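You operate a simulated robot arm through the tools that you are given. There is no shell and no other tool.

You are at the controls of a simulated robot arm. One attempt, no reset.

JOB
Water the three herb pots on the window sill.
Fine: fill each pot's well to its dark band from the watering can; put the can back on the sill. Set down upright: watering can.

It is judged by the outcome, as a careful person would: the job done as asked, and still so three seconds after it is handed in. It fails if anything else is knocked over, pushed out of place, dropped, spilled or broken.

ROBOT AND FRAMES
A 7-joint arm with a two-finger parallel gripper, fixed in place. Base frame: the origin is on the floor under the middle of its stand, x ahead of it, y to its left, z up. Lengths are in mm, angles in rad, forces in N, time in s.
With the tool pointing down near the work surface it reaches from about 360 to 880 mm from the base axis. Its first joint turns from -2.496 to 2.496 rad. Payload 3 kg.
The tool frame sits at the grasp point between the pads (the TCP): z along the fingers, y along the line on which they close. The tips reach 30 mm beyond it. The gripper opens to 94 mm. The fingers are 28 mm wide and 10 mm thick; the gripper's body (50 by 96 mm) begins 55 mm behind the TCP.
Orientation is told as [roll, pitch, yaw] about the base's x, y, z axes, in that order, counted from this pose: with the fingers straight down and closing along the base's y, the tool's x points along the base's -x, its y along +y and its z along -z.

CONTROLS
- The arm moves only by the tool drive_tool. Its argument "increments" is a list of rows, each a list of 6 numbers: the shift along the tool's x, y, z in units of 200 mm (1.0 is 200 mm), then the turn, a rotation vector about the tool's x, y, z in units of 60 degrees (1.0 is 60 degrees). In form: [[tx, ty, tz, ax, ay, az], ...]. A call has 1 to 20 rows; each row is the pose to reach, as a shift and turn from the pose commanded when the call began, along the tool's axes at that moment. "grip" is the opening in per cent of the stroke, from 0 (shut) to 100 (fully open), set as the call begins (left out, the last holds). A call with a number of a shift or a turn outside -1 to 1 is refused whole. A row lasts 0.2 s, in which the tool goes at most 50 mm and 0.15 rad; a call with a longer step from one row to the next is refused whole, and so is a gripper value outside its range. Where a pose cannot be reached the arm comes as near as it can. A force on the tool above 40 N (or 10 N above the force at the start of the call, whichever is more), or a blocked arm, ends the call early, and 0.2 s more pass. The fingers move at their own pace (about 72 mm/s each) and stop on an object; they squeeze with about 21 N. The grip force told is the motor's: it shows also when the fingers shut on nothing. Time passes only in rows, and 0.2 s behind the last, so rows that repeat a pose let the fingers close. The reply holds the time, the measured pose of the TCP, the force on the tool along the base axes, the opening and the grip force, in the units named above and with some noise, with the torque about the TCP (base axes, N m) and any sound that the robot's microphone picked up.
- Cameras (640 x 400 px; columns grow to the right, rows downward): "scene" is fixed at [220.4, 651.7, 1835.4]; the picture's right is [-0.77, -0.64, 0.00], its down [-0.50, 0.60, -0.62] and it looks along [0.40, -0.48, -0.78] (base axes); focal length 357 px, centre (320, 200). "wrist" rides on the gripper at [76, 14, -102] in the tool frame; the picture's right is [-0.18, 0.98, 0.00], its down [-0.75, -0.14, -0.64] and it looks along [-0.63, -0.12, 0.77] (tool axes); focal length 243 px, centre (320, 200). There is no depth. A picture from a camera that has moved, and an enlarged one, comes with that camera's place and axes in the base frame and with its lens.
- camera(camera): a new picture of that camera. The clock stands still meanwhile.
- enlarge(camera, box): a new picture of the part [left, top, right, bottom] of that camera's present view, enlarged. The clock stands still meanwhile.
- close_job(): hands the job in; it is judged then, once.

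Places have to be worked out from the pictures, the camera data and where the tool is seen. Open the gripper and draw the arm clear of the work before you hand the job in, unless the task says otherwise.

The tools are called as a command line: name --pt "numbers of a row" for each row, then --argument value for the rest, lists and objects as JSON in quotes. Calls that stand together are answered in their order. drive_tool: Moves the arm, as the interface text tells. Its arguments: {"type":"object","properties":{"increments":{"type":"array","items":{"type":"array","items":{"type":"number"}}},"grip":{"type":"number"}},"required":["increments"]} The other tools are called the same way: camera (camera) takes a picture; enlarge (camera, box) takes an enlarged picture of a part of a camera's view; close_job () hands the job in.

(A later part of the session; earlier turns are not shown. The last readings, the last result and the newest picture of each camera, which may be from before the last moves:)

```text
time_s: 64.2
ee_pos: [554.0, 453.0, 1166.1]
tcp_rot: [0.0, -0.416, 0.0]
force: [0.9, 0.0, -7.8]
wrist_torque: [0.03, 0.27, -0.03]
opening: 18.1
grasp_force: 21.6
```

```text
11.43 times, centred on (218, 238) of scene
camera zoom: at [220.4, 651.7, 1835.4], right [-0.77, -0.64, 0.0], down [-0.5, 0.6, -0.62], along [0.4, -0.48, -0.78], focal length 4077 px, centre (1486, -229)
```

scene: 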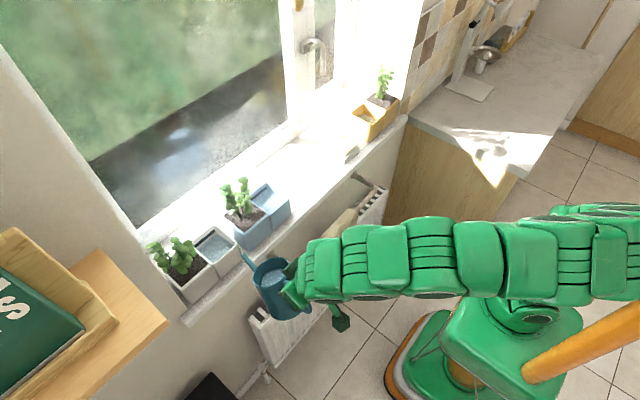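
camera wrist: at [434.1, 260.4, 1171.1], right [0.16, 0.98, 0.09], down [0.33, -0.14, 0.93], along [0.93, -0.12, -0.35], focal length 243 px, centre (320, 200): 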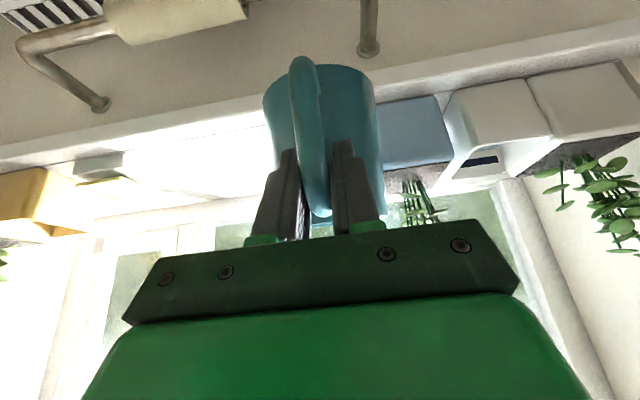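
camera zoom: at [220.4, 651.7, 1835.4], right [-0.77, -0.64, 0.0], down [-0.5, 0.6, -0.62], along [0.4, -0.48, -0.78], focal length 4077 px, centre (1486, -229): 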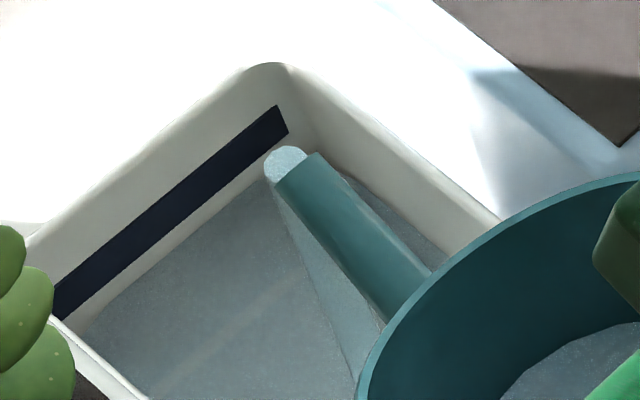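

Flow has started and is falling close to the front inner wall. I'll shift the tip 10 mm further over the well and keep watching.

drive_tool --pt "-0.023 0 0.01 0 0 0" --pt "-0.0457 0 0.0202 0 0 0" --pt "-0.0457 0 0.0202 0 0 0"

enlarge --camera "scene" --box '[190, 220, 246, 255]'

enlarge --camera "scene" --box '[180, 200, 300, 290]'

```text
time_s: 65.0
ee_pos: [564.2, 452.2, 1166.5]
tcp_rot: [0.001, -0.416, -0.001]
force: [0.4, 0.2, -6.8]
wrist_torque: [-0.01, 0.27, -0.01]
opening: 17.7
grasp_force: 21.2
```

```text
11.43 times, centred on (218, 238) of scene
camera zoom: at [220.4, 651.7, 1835.4], right [-0.77, -0.64, 0.0], down [-0.5, 0.6, -0.62], along [0.4, -0.48, -0.78], focal length 4077 px, centre (1486, -229)
```

zoom: 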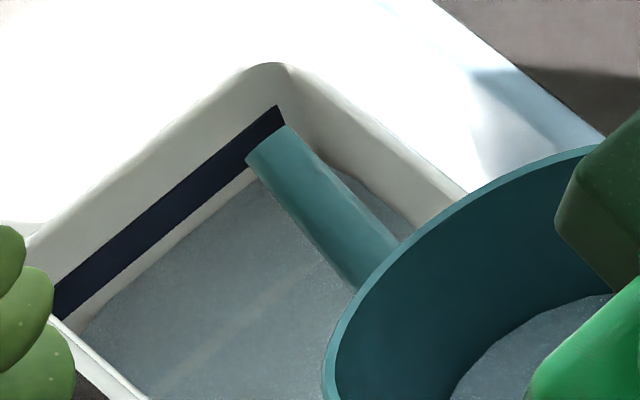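

```text
4.44 times, centred on (240, 245) of scene
camera zoom: at [220.4, 651.7, 1835.4], right [-0.77, -0.64, 0.0], down [-0.5, 0.6, -0.62], along [0.4, -0.48, -0.78], focal length 1585 px, centre (676, 0)
```

zoom: 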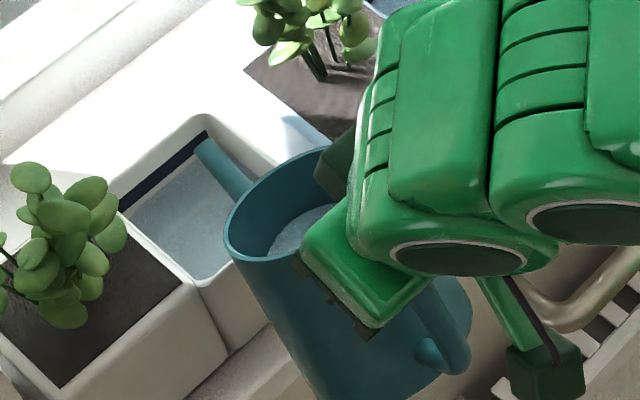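

The flow has settled again. I'll check white's level closely and look for any drips outside the pot.

enlarge --camera "scene" --box '[192, 226, 216, 246]'

enlarge --camera "scene" --box '[180, 240, 260, 320]'

```text
16.00 times, centred on (204, 236) of scene
camera zoom: at [220.4, 651.7, 1835.4], right [-0.77, -0.64, 0.0], down [-0.5, 0.6, -0.62], along [0.4, -0.48, -0.78], focal length 5707 px, centre (2176, -376)
```

zoom: 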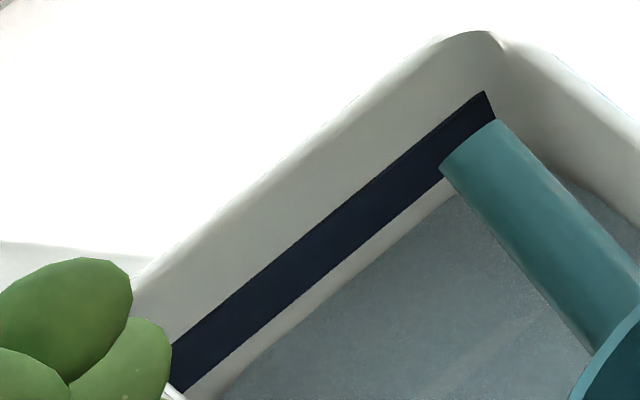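

```text
5.00 times, centred on (220, 280) of scene
camera zoom: at [220.4, 651.7, 1835.4], right [-0.77, -0.64, 0.0], down [-0.5, 0.6, -0.62], along [0.4, -0.48, -0.78], focal length 1784 px, centre (820, -200)
```

zoom: 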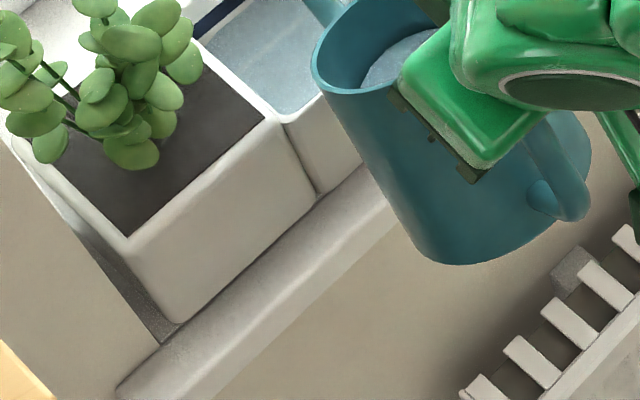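

No drips, and white is about 6 mm below its band. I'll tilt 4° more at a gentle rate and hold.

drive_tool --pt "-0.0078 0 -0.0074 0 0.0111 0" --pt "-0.0155 0 -0.0148 0 0.0222 0" --pt "-0.0233 0 -0.0223 0 0.0333 0" --pt "-0.031 0 -0.0297 0 0.0444 0" --pt "-0.0388 0 -0.0371 0 0.0556 0" --pt "-0.0465 0 -0.0445 0 0.0667 0" --pt "-0.0465 0 -0.0445 0 0.0667 0" --pt "-0.0465 0 -0.0445 0 0.0667 0" --pt "-0.0465 0 -0.0445 0 0.0667 0" --pt "-0.0465 0 -0.0445 0 0.0667 0" --pt "-0.0465 0 -0.0445 0 0.0667 0" --pt "-0.0465 0 -0.0445 0 0.0667 0"

enlarge --camera "scene" --box '[192, 226, 216, 246]'

enlarge --camera "scene" --box '[180, 200, 300, 290]'

```text
time_s: 67.6
ee_pos: [569.9, 450.9, 1177.5]
tcp_rot: [0.0, -0.349, 0.0]
force: [0.3, 0.2, -7.4]
wrist_torque: [-0.01, 0.21, -0.01]
opening: 17.9
grasp_force: 20.6
```

```text
16.00 times, centred on (204, 236) of scene
camera zoom: at [220.4, 651.7, 1835.4], right [-0.77, -0.64, 0.0], down [-0.5, 0.6, -0.62], along [0.4, -0.48, -0.78], focal length 5707 px, centre (2176, -376)
```

zoom: 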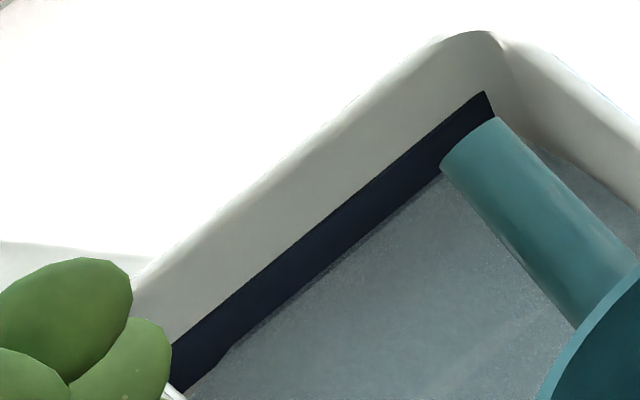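

```text
4.44 times, centred on (240, 245) of scene
camera zoom: at [220.4, 651.7, 1835.4], right [-0.77, -0.64, 0.0], down [-0.5, 0.6, -0.62], along [0.4, -0.48, -0.78], focal length 1585 px, centre (676, 0)
```

zoom: 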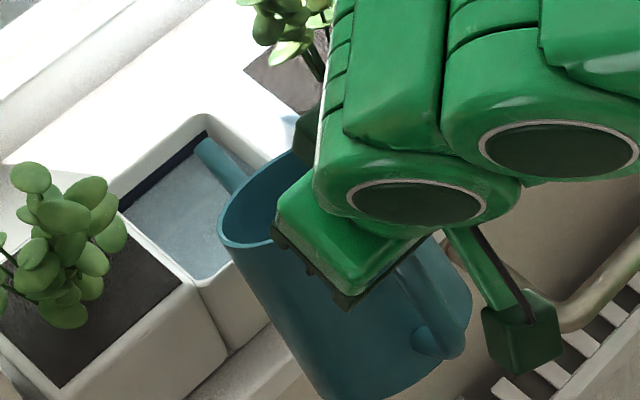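

White is now at the band's lower edge. About 3° more should bring it near mid-band.

drive_tool --pt "-0.0068 0 -0.0067 0 0.01 0" --pt "-0.0136 0 -0.0134 0 0.02 0" --pt "-0.0204 0 -0.02 0 0.03 0" --pt "-0.0272 0 -0.0267 0 0.04 0" --pt "-0.034 0 -0.0334 0 0.05 0" --pt "-0.034 0 -0.0334 0 0.05 0" --pt "-0.034 0 -0.0334 0 0.05 0" --pt "-0.034 0 -0.0334 0 0.05 0" --pt "-0.034 0 -0.0334 0 0.05 0" --pt "-0.034 0 -0.0334 0 0.05 0" --pt "-0.034 0 -0.0334 0 0.05 0"

enlarge --camera "scene" --box '[192, 226, 216, 246]'

enlarge --camera "scene" --box '[180, 200, 300, 290]'

```text
time_s: 70.0
ee_pos: [573.2, 451.4, 1186.6]
tcp_rot: [0.001, -0.294, 0.0]
force: [0.0, 0.1, -7.5]
wrist_torque: [0.03, 0.21, 0.0]
opening: 18.0
grasp_force: 20.7
```

```text
16.00 times, centred on (204, 236) of scene
camera zoom: at [220.4, 651.7, 1835.4], right [-0.77, -0.64, 0.0], down [-0.5, 0.6, -0.62], along [0.4, -0.48, -0.78], focal length 5707 px, centre (2176, -376)
```

zoom: 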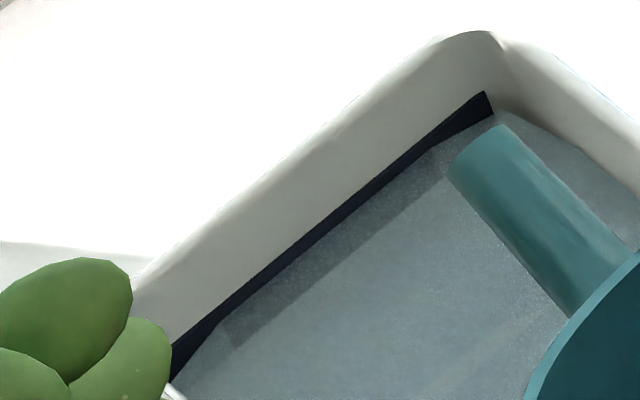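

```text
4.44 times, centred on (240, 245) of scene
camera zoom: at [220.4, 651.7, 1835.4], right [-0.77, -0.64, 0.0], down [-0.5, 0.6, -0.62], along [0.4, -0.48, -0.78], focal length 1585 px, centre (676, 0)
```

zoom: 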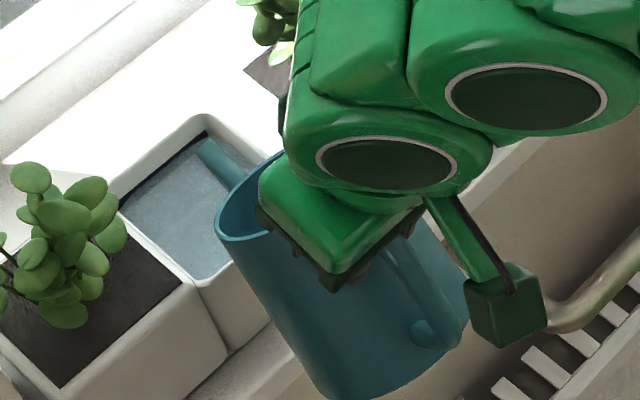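

White is now a bit above mid-band. I'll tilt back promptly by about 8° and lift the spout.

drive_tool --pt "0.012 0 0.006 0 -0.03 0" --pt "0.026 0 0.015 0 -0.06 0" --pt "0.04 0 0.024 0 -0.09 0" --pt "0.053 0 0.033 0 -0.115 0" --pt "0.0645 0 0.0405 0 -0.1333 0" --pt "0.0645 0 0.0405 0 -0.1333 0"

enlarge --camera "scene" --box '[192, 226, 216, 246]'

enlarge --camera "scene" --box '[180, 200, 300, 290]'

```text
time_s: 71.4
ee_pos: [563.2, 451.2, 1173.0]
tcp_rot: [0.0, -0.435, 0.0]
force: [0.3, 0.8, -7.2]
wrist_torque: [-0.01, 0.22, 0.01]
opening: 16.2
grasp_force: 21.1
```

```text
16.00 times, centred on (204, 236) of scene
camera zoom: at [220.4, 651.7, 1835.4], right [-0.77, -0.64, 0.0], down [-0.5, 0.6, -0.62], along [0.4, -0.48, -0.78], focal length 5707 px, centre (2176, -376)
```

zoom: 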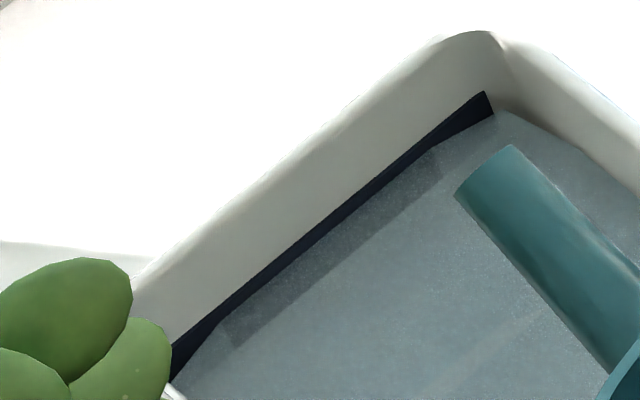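

```text
4.44 times, centred on (240, 245) of scene
camera zoom: at [220.4, 651.7, 1835.4], right [-0.77, -0.64, 0.0], down [-0.5, 0.6, -0.62], along [0.4, -0.48, -0.78], focal length 1585 px, centre (676, 0)
```

zoom: 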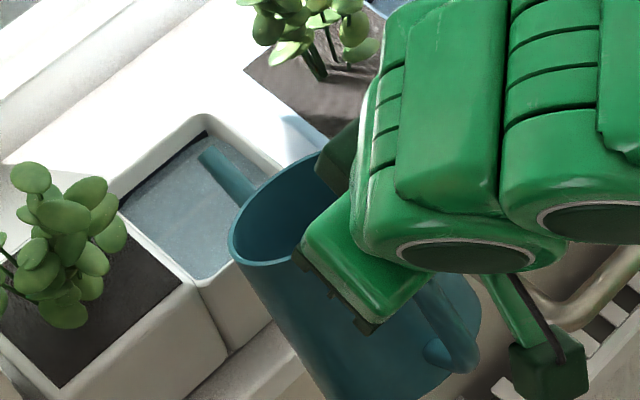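

White is done, within its band. The opening dropped from 18.0 to 16.2 mm, so I'll check how the handle sits in the fingers before moving.

camera --camera "wrist"

enlarge --camera "wrist" --box '[230, 30, 430, 240]'

enlarge --camera "scene" --box '[225, 225, 325, 315]'

```text
taken
camera wrist: at [451.4, 464.1, 1234.9], right [0.17, 0.98, 0.08], down [0.41, -0.14, 0.9], along [0.9, -0.12, -0.43], focal length 243 px, centre (320, 200)
```

wrist: 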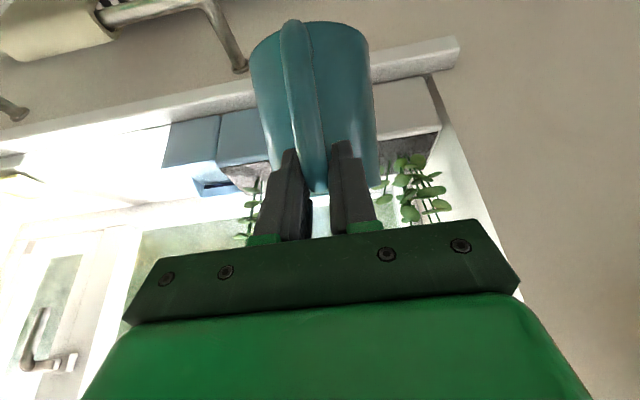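

```text
1.90 times, centred on (330, 135) of wrist
camera zoom: at [451.4, 464.1, 1234.9], right [0.17, 0.98, 0.08], down [0.41, -0.14, 0.9], along [0.9, -0.12, -0.43], focal length 462 px, centre (301, 324)
```

zoom: 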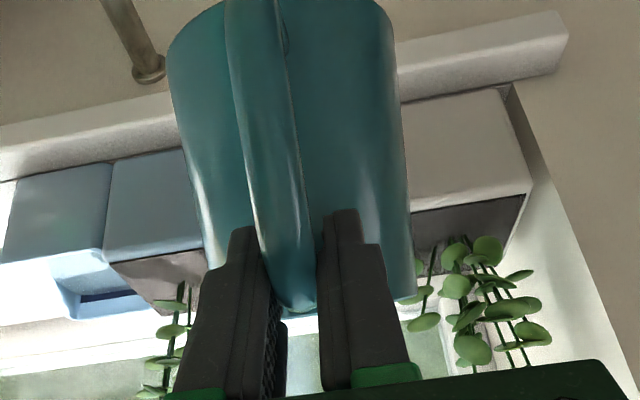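

```text
4.44 times, centred on (275, 270) of scene
camera zoom: at [220.4, 651.7, 1835.4], right [-0.77, -0.64, 0.0], down [-0.5, 0.6, -0.62], along [0.4, -0.48, -0.78], focal length 1585 px, centre (520, -111)
```

zoom: 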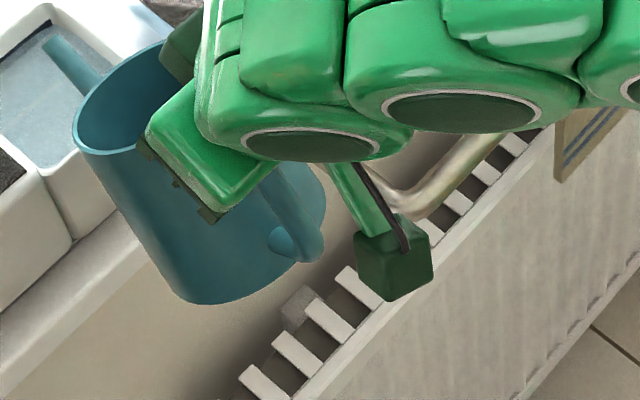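

The handle has crept toward the fingertips, leaving less pad overlap, so I'll regrasp before doing yellow. First I'll gently draw the can back from the white pot.

drive_tool --pt "-0.01 0 -0.022 0 0 0" --pt "0.005 0 -0.05 0 0 0" --pt "0.04 0 -0.085 0 0 0" --pt "0.09 0 -0.12 0 0 0" --pt "0.15 0 -0.155 0 0 0" --pt "0.21 0 -0.19 0 0 0" --pt "0.27 0 -0.22 0 0 0" --pt "0.33 0 -0.25 0 0 0" --pt "0.385 0 -0.28 0 0 0" --pt "0.43 0 -0.305 0 0 0" --pt "0.4567 0 -0.3225 0 0 0" --pt "0.4567 0 -0.3225 0 0 0"

camera --camera "scene"

enlarge --camera "wrist" --box '[230, 0, 430, 240]'

```text
time_s: 74.0
ee_pos: [453.3, 451.4, 1194.9]
tcp_rot: [0.001, -0.433, 0.0]
force: [0.2, 0.2, -6.9]
wrist_torque: [0.01, 0.28, 0.0]
opening: 16.1
grasp_force: 20.7
```

```text
taken
```

scene: 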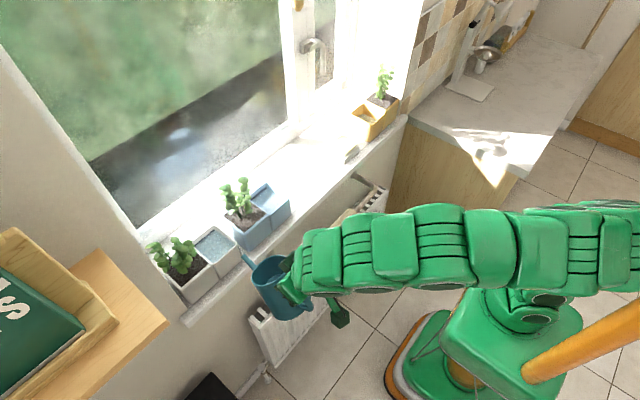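

```text
1.67 times, centred on (330, 120) of wrist
camera zoom: at [341.9, 464.7, 1256.4], right [0.17, 0.98, 0.08], down [0.41, -0.14, 0.9], along [0.9, -0.12, -0.43], focal length 404 px, centre (303, 333)
```

zoom: 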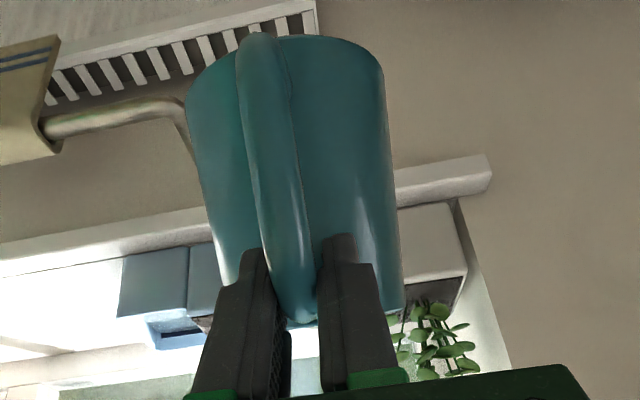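

There has been no further slip. I'll lean back 5° for margin and carry the can slowly along -y in front of the sill toward the free spot near y≈100.

drive_tool --pt "0 0 0 0 -0.03 0" --pt "0 0 0 0 -0.06 0" --pt "0 -0.02 0 0 -0.0833 0" --pt "0 -0.07 0 0 -0.0833 0" --pt "0 -0.15 0 0 -0.0833 0" --pt "0 -0.24 0 0 -0.0833 0" --pt "0 -0.33 0 0 -0.0833 0" --pt "0 -0.42 0 0 -0.0833 0" --pt "0 -0.51 0 0 -0.0833 0" --pt "0 -0.6 0 0 -0.0833 0" --pt "0 -0.69 0 0 -0.0833 0" --pt "0 -0.78 0 0 -0.0833 0" --pt "0 -0.86 0 0 -0.0833 0" --pt "0 -0.92 0 0 -0.0833 0" --pt "0 -0.95 0 0 -0.0833 0" --pt "0 -0.95 0 0 -0.0833 0"

drive_tool --pt "0 -0.02 0 0 0 0" --pt "0 -0.07 0 0 0 0" --pt "0 -0.15 0 0 0 0" --pt "0 -0.24 0 0 0 0" --pt "0 -0.33 0 0 0 0" --pt "0 -0.42 0 0 0 0" --pt "0 -0.51 0 0 0 0" --pt "0 -0.6 0 0 0 0" --pt "0 -0.68 0 0 0 0" --pt "0 -0.74 0 0 0 0" --pt "0 -0.78 0 0 0 0" --pt "0 -0.8 0 0 0 0" --pt "0 -0.8 0 0 0 0"

camera --camera "scene"

enlarge --camera "wrist" --box '[230, 0, 430, 240]'

```text
time_s: 77.6
ee_pos: [464.3, 261.8, 1151.0]
tcp_rot: [-0.021, -0.427, -0.005]
force: [-1.8, 0.3, -7.3]
wrist_torque: [-0.01, 0.24, 0.0]
opening: 16.3
grasp_force: 21.0
stopped in row 16: the arm was blocked; the commanded pose is now the measured one
```

```text
time_s: 80.4
ee_pos: [463.5, 102.1, 1156.7]
tcp_rot: [-0.022, -0.437, -0.001]
force: [0.3, -0.3, -6.9]
wrist_torque: [0.03, 0.21, -0.02]
opening: 16.2
grasp_force: 20.5
```

```text
taken
```

scene: 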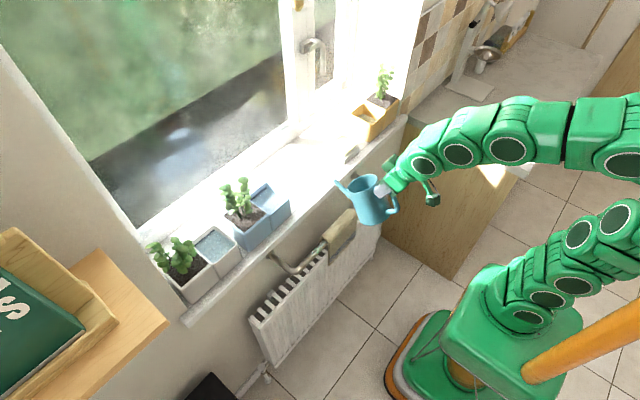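

```text
1.67 times, centred on (330, 120) of wrist
camera zoom: at [352.3, 116.5, 1218.3], right [0.18, 0.98, 0.06], down [0.41, -0.13, 0.9], along [0.89, -0.14, -0.43], focal length 404 px, centre (303, 333)
```

zoom: 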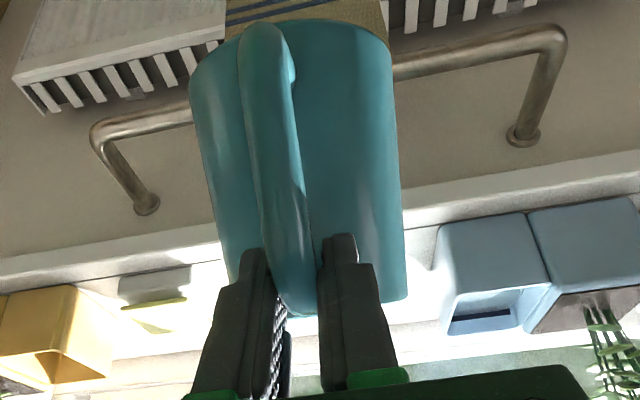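

The arm briefly hit a joint limit on the way but recovered, and nothing appears disturbed. The can is now in front of its spot near y≈102, so I'll check its tilt.

enlarge --camera "scene" --box '[325, 160, 405, 240]'

enlarge --camera "scene" --box '[140, 150, 300, 310]'

```text
5.00 times, centred on (365, 200) of scene
camera zoom: at [220.4, 651.7, 1835.4], right [-0.77, -0.64, 0.0], down [-0.5, 0.6, -0.62], along [0.4, -0.48, -0.78], focal length 1784 px, centre (95, 200)
```

zoom: 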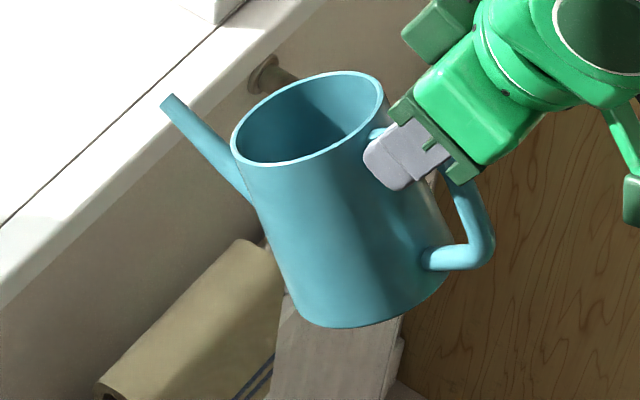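

```text
2.50 times, centred on (220, 230) of scene
camera zoom: at [220.4, 651.7, 1835.4], right [-0.77, -0.64, 0.0], down [-0.5, 0.6, -0.62], along [0.4, -0.48, -0.78], focal length 892 px, centre (570, 125)
```

zoom: 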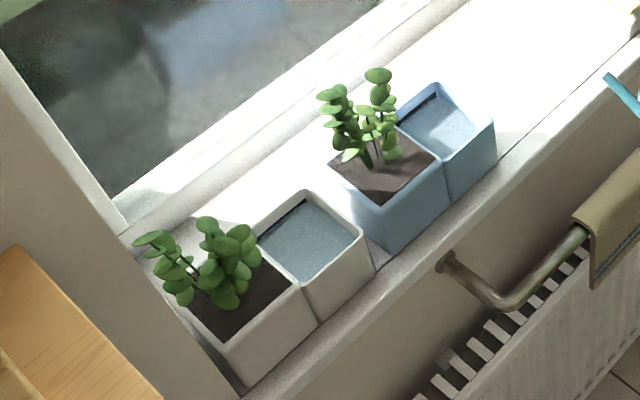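

The can now shows about 30° of tilt, close to its pouring angle. I'll lean the hand back 12° at once.

drive_tool --pt "0 0 0 0 -0.05 0" --pt "0 0 0 0 -0.1 0" --pt "0 0 0 0 -0.15 0" --pt "0 0 0 0 -0.2 0" --pt "0 0 0 0 -0.2 0"

enlarge --camera "scene" --box '[325, 160, 405, 240]'

enlarge --camera "wrist" --box '[230, 0, 430, 240]'

```text
time_s: 81.6
ee_pos: [461.1, 113.2, 1148.9]
tcp_rot: [0.016, -0.617, -0.006]
force: [0.3, -0.3, -7.4]
wrist_torque: [-0.01, 0.31, 0.03]
opening: 16.3
grasp_force: 21.0
```

```text
5.00 times, centred on (365, 200) of scene
camera zoom: at [220.4, 651.7, 1835.4], right [-0.77, -0.64, 0.0], down [-0.5, 0.6, -0.62], along [0.4, -0.48, -0.78], focal length 1784 px, centre (95, 200)
```

zoom: 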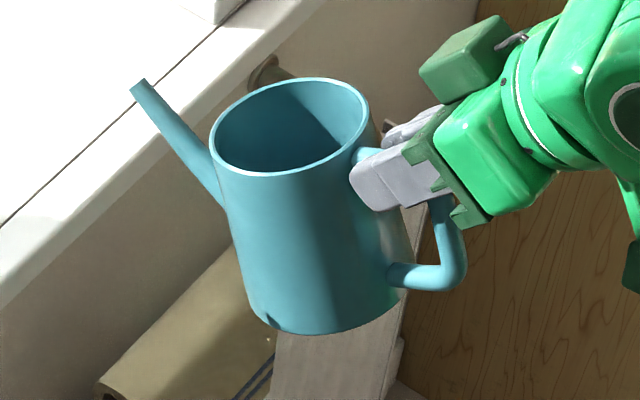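

```text
1.67 times, centred on (330, 120) of wrist
camera zoom: at [340.4, 123.7, 1188.5], right [0.15, 0.98, 0.12], down [0.24, -0.15, 0.96], along [0.96, -0.11, -0.26], focal length 404 px, centre (303, 333)
```

zoom: 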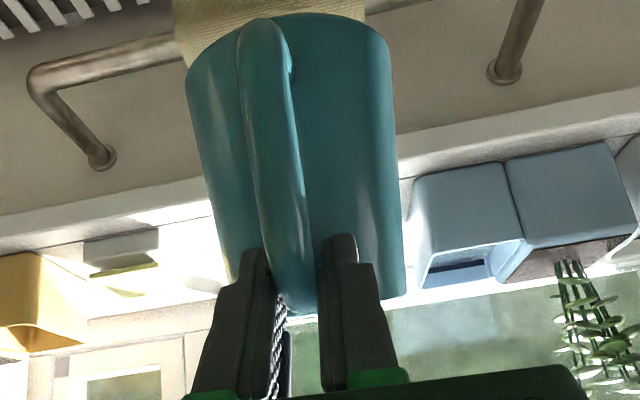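

The can is back to about 20° of tilt. I'll zoom into the can to see the remaining water, and check the floor and radiator for spills.

enlarge --camera "scene" --box '[345, 170, 385, 205]'

enlarge --camera "scene" --box '[240, 190, 420, 390]'

```text
11.43 times, centred on (365, 188) of scene
camera zoom: at [220.4, 651.7, 1835.4], right [-0.77, -0.64, 0.0], down [-0.5, 0.6, -0.62], along [0.4, -0.48, -0.78], focal length 4077 px, centre (-194, 343)
```

zoom: 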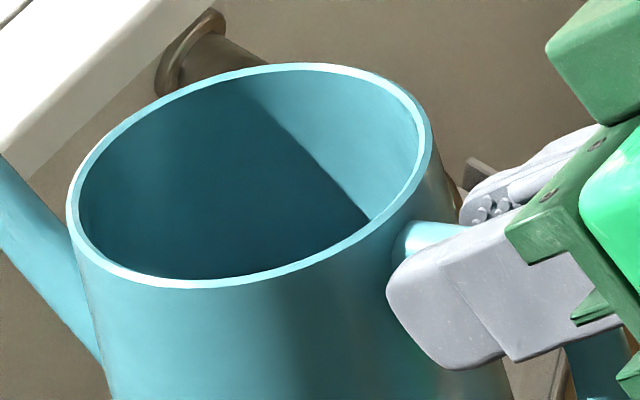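

```text
2.00 times, centred on (330, 290) of scene
camera zoom: at [220.4, 651.7, 1835.4], right [-0.77, -0.64, 0.0], down [-0.5, 0.6, -0.62], along [0.4, -0.48, -0.78], focal length 713 px, centre (300, 20)
```

zoom: 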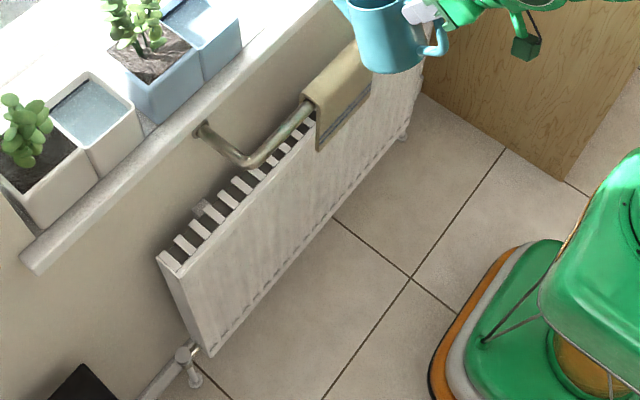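

There is no sign of spills. The fingers hold only the handle's upper corner now, so I'll set the can down for a regrasp. First I'll move it slowly forward over the free stretch of sill.

drive_tool --pt "-0.02 0 0.0145 0 0 0" --pt "-0.065 0 0.046 0 0 0" --pt "-0.12 0 0.085 0 0 0" --pt "-0.18 0 0.128 0 0 0" --pt "-0.24 0 0.17 0 0 0" --pt "-0.3 0 0.213 0 0 0" --pt "-0.35 0 0.248 0 0 0" --pt "-0.39 0 0.277 0 0 0" --pt "-0.4078 0 0.2893 0 0 0" --pt "-0.4078 0 0.2893 0 0 0"

enlarge --camera "scene" --box '[290, 140, 390, 220]'

```text
time_s: 83.8
ee_pos: [563.0, 100.9, 1160.2]
tcp_rot: [-0.026, -0.646, 0.006]
force: [0.3, 0.6, -6.9]
wrist_torque: [-0.02, 0.33, -0.02]
opening: 16.3
grasp_force: 21.3
```

```text
5.00 times, centred on (340, 180) of scene
camera zoom: at [220.4, 651.7, 1835.4], right [-0.77, -0.64, 0.0], down [-0.5, 0.6, -0.62], along [0.4, -0.48, -0.78], focal length 1784 px, centre (220, 300)
```

zoom: 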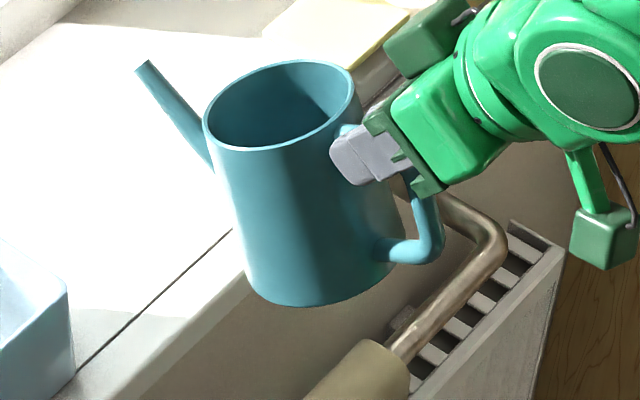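

The position is good. Now I'll level the can by leaning the hand back about 22° slowly over the sill, and check that the pose is reachable.

drive_tool --pt "0 0 0 -0.002 -0.03 0.002" --pt "0 0 0 -0.005 -0.08 0.004" --pt "0 0 0 -0.008 -0.13 0.006" --pt "0 0 0 -0.01 -0.18 0.008" --pt "0 0 0 -0.013 -0.23 0.01" --pt "0 0 0 -0.015 -0.28 0.012" --pt "0 0 0 -0.018 -0.33 0.014" --pt "0 0 0 -0.02 -0.37 0.015" --pt "0 0 0 -0.02 -0.37 0.015"

enlarge --camera "scene" --box '[290, 140, 390, 220]'

camera --camera "wrist"

```text
time_s: 85.8
ee_pos: [563.0, 102.0, 1161.7]
tcp_rot: [0.009, -1.033, -0.013]
force: [0.3, 0.3, -7.2]
wrist_torque: [-0.03, 0.51, -0.03]
opening: 16.7
grasp_force: 21.1
```

```text
5.00 times, centred on (340, 180) of scene
camera zoom: at [220.4, 651.7, 1835.4], right [-0.77, -0.64, 0.0], down [-0.5, 0.6, -0.62], along [0.4, -0.48, -0.78], focal length 1784 px, centre (220, 300)
```

zoom: 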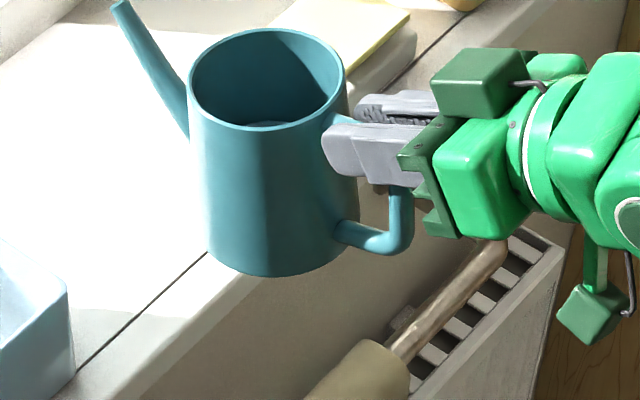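

```text
taken
camera wrist: at [437.2, 115.9, 1148.8], right [0.1, 0.98, 0.16], down [-0.17, -0.14, 0.98], along [0.98, -0.12, 0.15], focal length 243 px, centre (320, 200)
```

wrist: 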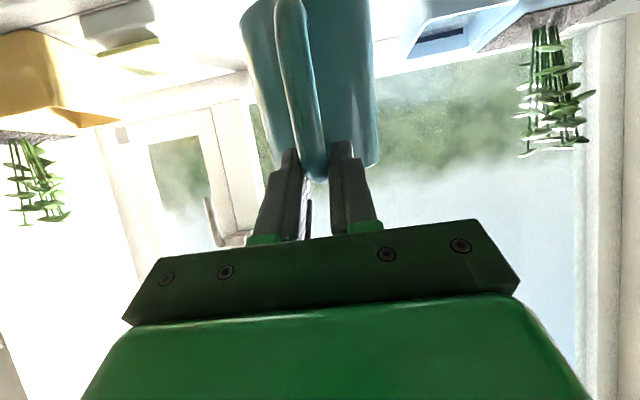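

The can is now nearly upright, about 7° spout-down, with water still visible inside. I'll move it forward over the clear sill spot and lower it to just above the surface.

drive_tool --pt "-0.013 0 0.022 0 0 0" --pt "-0.045 0 0.075 0 0 0" --pt "-0.085 0 0.142 0 0 0" --pt "-0.125 0 0.21 0 0 0" --pt "-0.165 0 0.277 0 0 0" --pt "-0.205 0 0.344 0 0 0" --pt "-0.24 0 0.402 0 0 0" --pt "-0.262 0 0.44 0 0 0" --pt "-0.269 0 0.451 0 0 0" --pt "-0.24 0 0.468 0 0 0" --pt "-0.18 0 0.504 0 0 0" --pt "-0.12 0 0.54 0 0 0" --pt "-0.06 0 0.576 0 0 0" --pt "0.0 0 0.612 0 0 0" --pt "0.04 0 0.636 0 0 0" --pt "0.06 0 0.648 0 0 0" --pt "0.06 0 0.648 0 0 0"

enlarge --camera "scene" --box '[260, 120, 360, 200]'

camera --camera "scene"

```text
time_s: 89.4
ee_pos: [668.1, 101.8, 1083.2]
tcp_rot: [0.011, -1.034, -0.015]
force: [0.4, 0.3, -7.1]
wrist_torque: [0.0, 0.48, 0.04]
opening: 16.6
grasp_force: 21.2
```

```text
5.00 times, centred on (310, 160) of scene
camera zoom: at [220.4, 651.7, 1835.4], right [-0.77, -0.64, 0.0], down [-0.5, 0.6, -0.62], along [0.4, -0.48, -0.78], focal length 1784 px, centre (370, 400)
```

zoom: 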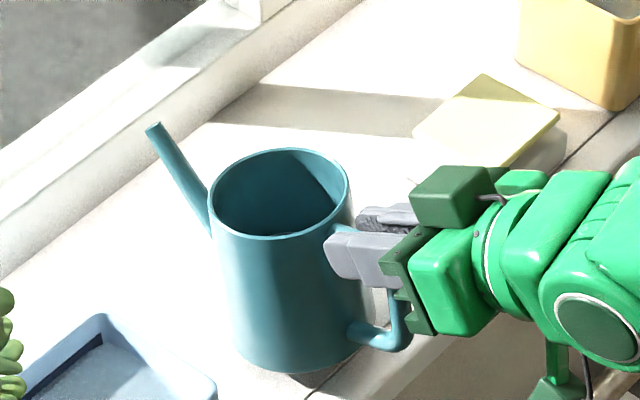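

```text
taken
```

scene: 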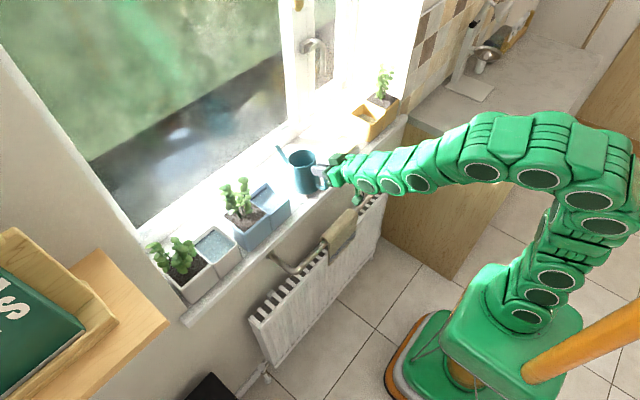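

The rim centre is at about (748, 102, 1082), so the base edge should be around 15–17 mm above the sill. I'll lower it in small steps and watch for contact.

drive_tool --pt "0.013 0 0.0077 0 0 0" --pt "0.026 0 0.0154 0 0 0" --pt "0.039 0 0.023 0 0 0" --pt "0.0515 0 0.0307 0 0 0" --pt "0.0515 0 0.0307 0 0 0"

drive_tool --pt "0.0086 0 0.005 0 0 0" --pt "0.0172 0 0.01 0 0 0" --pt "0.0172 0 0.01 0 0 0"

enlarge --camera "scene" --box '[260, 120, 360, 200]'

```text
time_s: 90.6
ee_pos: [669.2, 100.5, 1072.5]
tcp_rot: [0.011, -1.033, -0.014]
force: [-4.0, 0.2, 6.2]
wrist_torque: [0.01, -0.43, 0.05]
opening: 16.6
grasp_force: 21.0
```

```text
time_s: 91.4
ee_pos: [668.0, 102.4, 1068.0]
tcp_rot: [0.009, -1.033, -0.013]
force: [-1.5, 0.0, 1.4]
wrist_torque: [0.01, -0.3, 0.02]
opening: 16.8
grasp_force: 21.3
```

```text
5.00 times, centred on (310, 160) of scene
camera zoom: at [220.4, 651.7, 1835.4], right [-0.77, -0.64, 0.0], down [-0.5, 0.6, -0.62], along [0.4, -0.48, -0.78], focal length 1784 px, centre (370, 400)
```

zoom: 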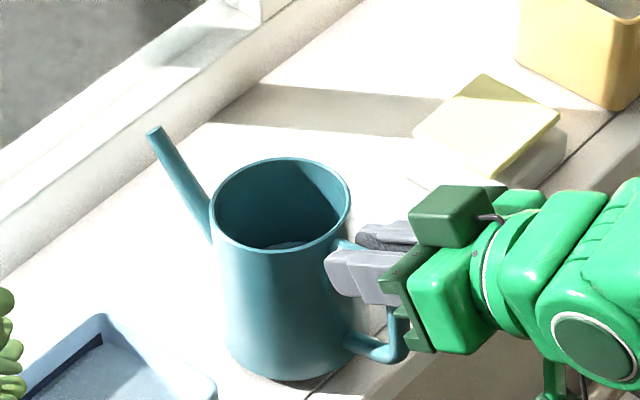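

Contact has started on the spout-side base edge, and the can is being pressed level as intended. I'll continue lowering a few millimetres.

drive_tool --pt "0.0086 0 0.005 0 0 0" --pt "0.0172 0 0.01 0 0 0" --pt "0.0258 0 0.0154 0 0 0" --pt "0.0258 0 0.0154 0 0 0"

enlarge --camera "scene" --box '[260, 120, 360, 200]'

```text
time_s: 92.4
ee_pos: [667.6, 102.5, 1062.8]
tcp_rot: [0.008, -1.033, -0.014]
force: [-2.5, -0.4, 1.5]
wrist_torque: [-0.01, -0.26, -0.08]
opening: 16.4
grasp_force: 20.8
```

```text
5.00 times, centred on (310, 160) of scene
camera zoom: at [220.4, 651.7, 1835.4], right [-0.77, -0.64, 0.0], down [-0.5, 0.6, -0.62], along [0.4, -0.48, -0.78], focal length 1784 px, centre (370, 400)
```

zoom: 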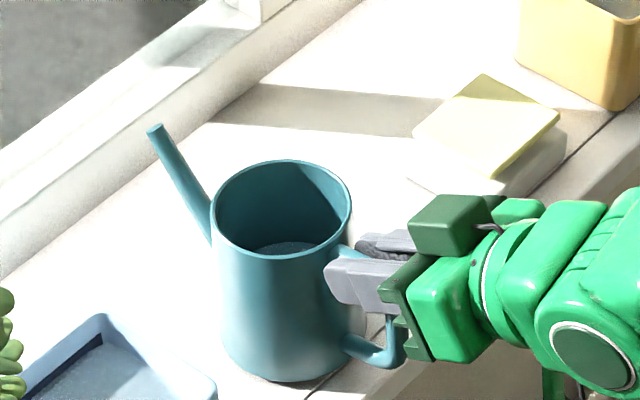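

Almost level now. I'll go a little further down until the base seats fully.

drive_tool --pt "0.0064 0 0.0038 0 0 0" --pt "0.0129 0 0.0077 0 0 0" --pt "0.0172 0 0.01 0 0 0" --pt "0.0172 0 0.01 0 0 0"

enlarge --camera "scene" --box '[260, 120, 360, 200]'

```text
time_s: 93.4
ee_pos: [669.1, 101.9, 1057.3]
tcp_rot: [0.007, -1.032, -0.014]
force: [-2.1, -0.2, 2.3]
wrist_torque: [-0.04, -0.37, -0.01]
opening: 16.6
grasp_force: 21.4
```

```text
5.00 times, centred on (310, 160) of scene
camera zoom: at [220.4, 651.7, 1835.4], right [-0.77, -0.64, 0.0], down [-0.5, 0.6, -0.62], along [0.4, -0.48, -0.78], focal length 1784 px, centre (370, 400)
```

zoom: 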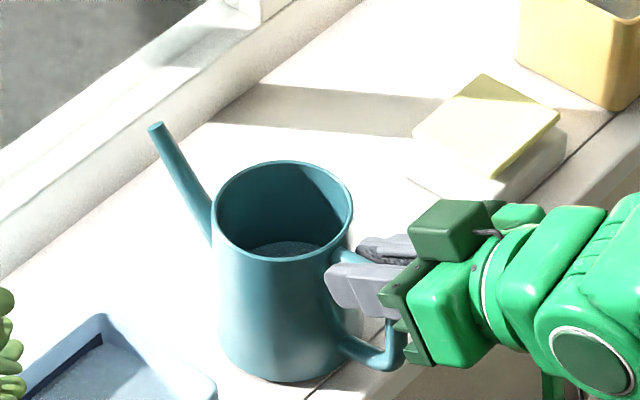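

drive_tool --pt "0.0064 0 0.0038 0 0 0" --pt "0.0107 0 0.0064 0 0 0" --pt "0.0107 0 0.0064 0 0 0"

enlarge --camera "scene" --box '[280, 140, 340, 200]'

```text
time_s: 94.2
ee_pos: [667.3, 102.3, 1057.1]
tcp_rot: [0.009, -1.033, -0.013]
force: [-2.7, -0.1, 4.4]
wrist_torque: [0.02, -0.41, 0.01]
opening: 16.4
grasp_force: 21.4
```

```text
6.67 times, centred on (310, 170) of scene
camera zoom: at [220.4, 651.7, 1835.4], right [-0.77, -0.64, 0.0], down [-0.5, 0.6, -0.62], along [0.4, -0.48, -0.78], focal length 2378 px, centre (387, 400)
```

zoom: 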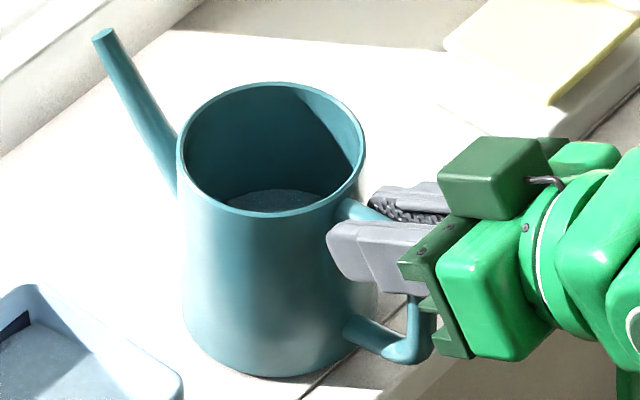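

The can reads as upright by its ellipse ratio and is lightly pressed on the sill. I'll open the fingers partway and check that it stands.

drive_tool --pt "0 0 0 0 0 0" --pt "0 0 0 0 0 0" --grip 32

enlarge --camera "scene" --box '[280, 140, 340, 200]'

camera --camera "wrist"

```text
time_s: 94.8
ee_pos: [668.1, 102.6, 1057.8]
tcp_rot: [0.009, -1.034, -0.013]
force: [-0.3, 0.9, -0.5]
wrist_torque: [-0.04, 0.0, -0.02]
opening: 30.1
grasp_force: 0.0
```

```text
6.67 times, centred on (310, 170) of scene
camera zoom: at [220.4, 651.7, 1835.4], right [-0.77, -0.64, 0.0], down [-0.5, 0.6, -0.62], along [0.4, -0.48, -0.78], focal length 2378 px, centre (387, 400)
```

zoom: 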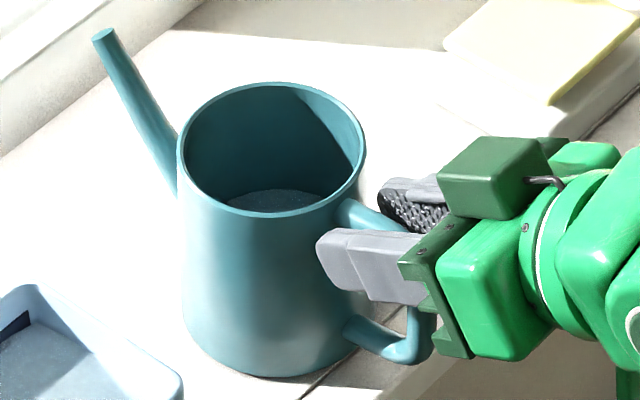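

```text
taken
camera wrist: at [541.4, 115.7, 1044.1], right [0.1, 0.98, 0.16], down [-0.17, -0.14, 0.98], along [0.98, -0.12, 0.15], focal length 243 px, centre (320, 200)
```

wrist: 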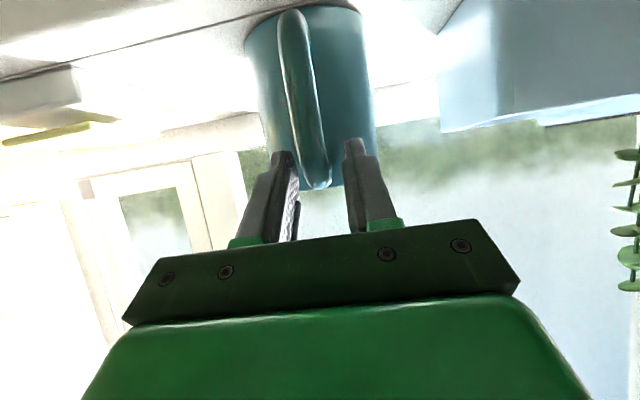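

The can stands upright on its own with water inside. I'll open wider and back straight off the handle, then use the free hand to inspect the yellow well.

drive_tool --pt "0 0 0 0 0 0" --pt "0 0 0 0 0 0" --pt "0 0 -0.05 0 0 0" --pt "0 0 -0.15 0 0 0" --pt "0 0 -0.3 0 0 0" --pt "0 0 -0.45 0 0 0" --pt "0 0 -0.6 0 0 0" --pt "0 0 -0.6 0 0 0" --grip 60

enlarge --camera "scene" --box '[270, 130, 350, 200]'

```text
time_s: 96.6
ee_pos: [580.0, 102.9, 1129.4]
tcp_rot: [0.008, -1.03, -0.013]
force: [-0.3, -0.3, 0.2]
wrist_torque: [-0.03, 0.0, 0.02]
opening: 56.5
grasp_force: 0.1
out of reach, approached as far as the arm can: row 6, 7, 8
```

```text
5.71 times, centred on (310, 165) of scene
camera zoom: at [220.4, 651.7, 1835.4], right [-0.77, -0.64, 0.0], down [-0.5, 0.6, -0.62], along [0.4, -0.48, -0.78], focal length 2038 px, centre (377, 400)
```

zoom: 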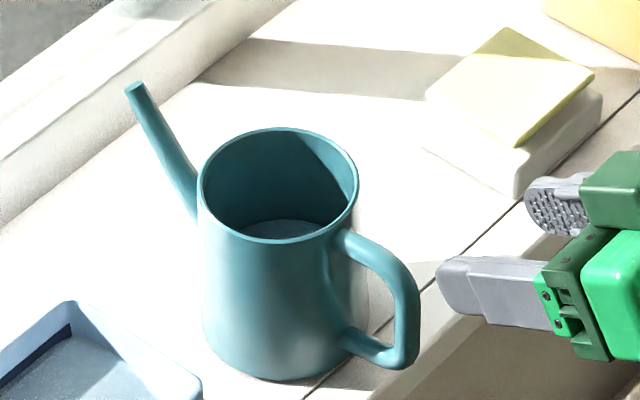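

The can is standing free and upright with its handle toward the robot. I'll raise the empty hand and turn it back to vertical, then go look into the yellow well.

drive_tool --pt "-0.05 0 -0.11 0 0.06 0" --pt "-0.1 0 -0.22 0 0.18 0" --pt "-0.15 0 -0.32 0 0.3 0" --pt "-0.2 0 -0.42 0 0.42 0" --pt "-0.25 0 -0.52 0 0.54 0" --pt "-0.3 0 -0.62 0 0.66 0" --pt "-0.308 0 -0.652 0 0.78 0" --pt "-0.308 0 -0.652 0 0.9 0" --pt "-0.308 0 -0.652 0 0.98 0" --pt "-0.308 0 -0.652 0 0.98 0"

drive_tool --pt "0 -0.15 0 0 0 0" --pt "0 -0.35 0 0 0 0" --pt "0 -0.55 0 0 0 0" --pt "0 -0.75 0 0 0 0" --pt "0 -0.95 0 0 0 0" --pt "0 -0.95 0 0 0 0"

```text
time_s: 98.8
ee_pos: [495.1, 103.5, 1246.4]
tcp_rot: [0.004, -0.007, -0.006]
force: [-0.1, 0.6, -0.5]
wrist_torque: [-0.02, 0.0, -0.01]
opening: 56.4
grasp_force: 0.1
```

```text
time_s: 100.2
ee_pos: [497.0, -84.5, 1247.3]
tcp_rot: [0.005, -0.007, -0.005]
force: [-0.5, -0.5, -0.6]
wrist_torque: [0.02, -0.01, -0.02]
opening: 56.4
grasp_force: 0.0
```

Now I'll continue to y≈-253 and forward a bit to look down at the yellow pot.

drive_tool --pt "-0.06 -0.17 0 0 0 0" --pt "-0.12 -0.34 0 0 0 0" --pt "-0.18 -0.51 0 0 0 0" --pt "-0.24 -0.68 0 0 0 0" --pt "-0.3 -0.84 0 0 0 0" --pt "-0.3 -0.84 0 0 0 0"

camera --camera "wrist"

camera --camera "scene"

```text
time_s: 101.6
ee_pos: [551.9, -256.3, 1245.8]
tcp_rot: [0.007, -0.006, -0.005]
force: [0.9, 0.0, -0.3]
wrist_torque: [0.0, 0.0, 0.01]
opening: 56.4
grasp_force: 0.1
```

```text
taken
camera wrist: at [475.7, -242.3, 1349.1], right [0.19, 0.98, 0.01], down [0.75, -0.15, 0.65], along [0.64, -0.12, -0.76], focal length 243 px, centre (320, 200)
```

wrist: 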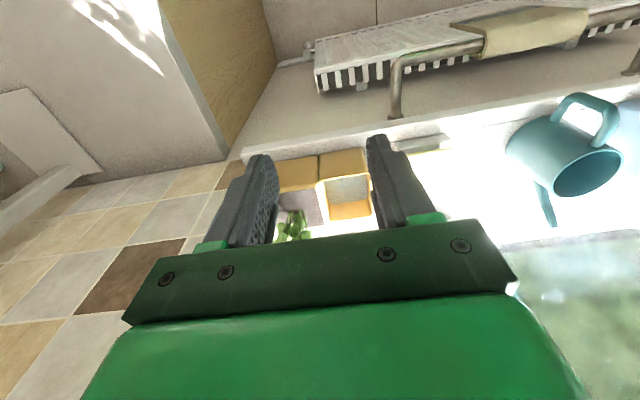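

```text
taken
```

scene: 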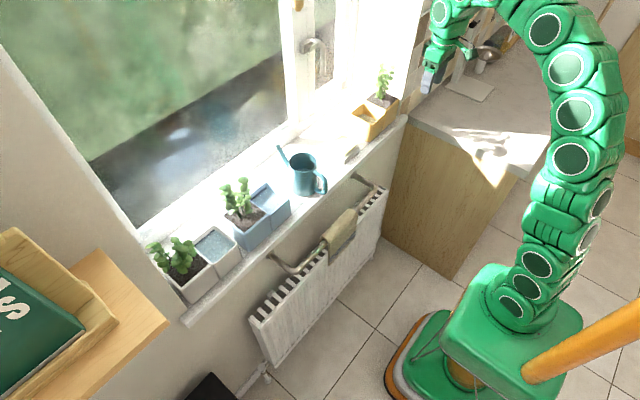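

The yellow well is in view between the fingers. I'll zoom in from both cameras.

enlarge --camera "wrist" --box '[270, 140, 400, 240]'

enlarge --camera "scene" --box '[340, 90, 412, 150]'

enlarge --camera "wrist" --box '[480, 70, 640, 240]'

```text
4.00 times, centred on (335, 190) of wrist
camera zoom: at [475.7, -242.3, 1349.1], right [0.19, 0.98, 0.01], down [0.75, -0.15, 0.65], along [0.64, -0.12, -0.76], focal length 970 px, centre (260, 240)
```

zoom: 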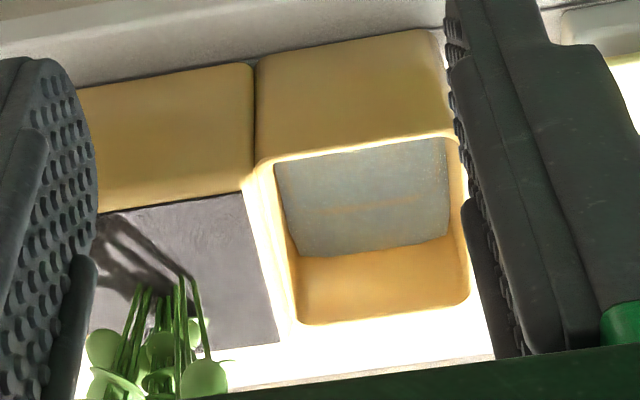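

```text
6.67 times, centred on (376, 120) of scene
camera zoom: at [220.4, 651.7, 1835.4], right [-0.77, -0.64, 0.0], down [-0.5, 0.6, -0.62], along [0.4, -0.48, -0.78], focal length 2378 px, centre (-53, 733)
```

zoom: 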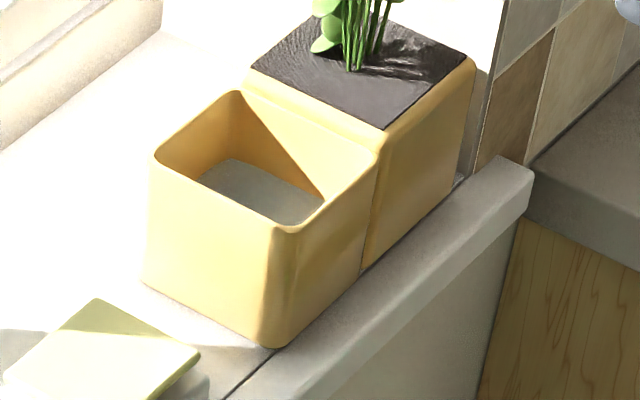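

```text
2.35 times, centred on (560, 155) of wrist
camera zoom: at [475.7, -242.3, 1349.1], right [0.19, 0.98, 0.01], down [0.75, -0.15, 0.65], along [0.64, -0.12, -0.76], focal length 571 px, centre (-245, 306)
```

zoom: 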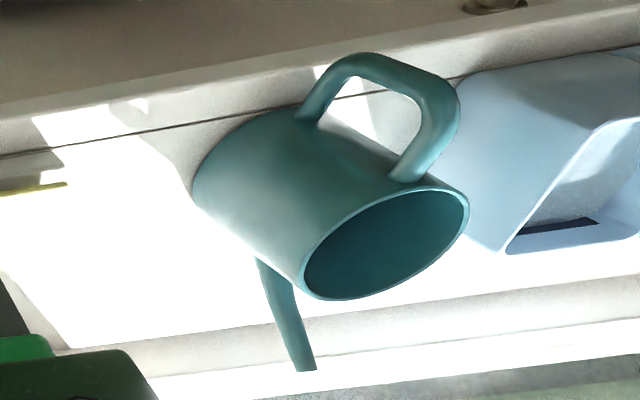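

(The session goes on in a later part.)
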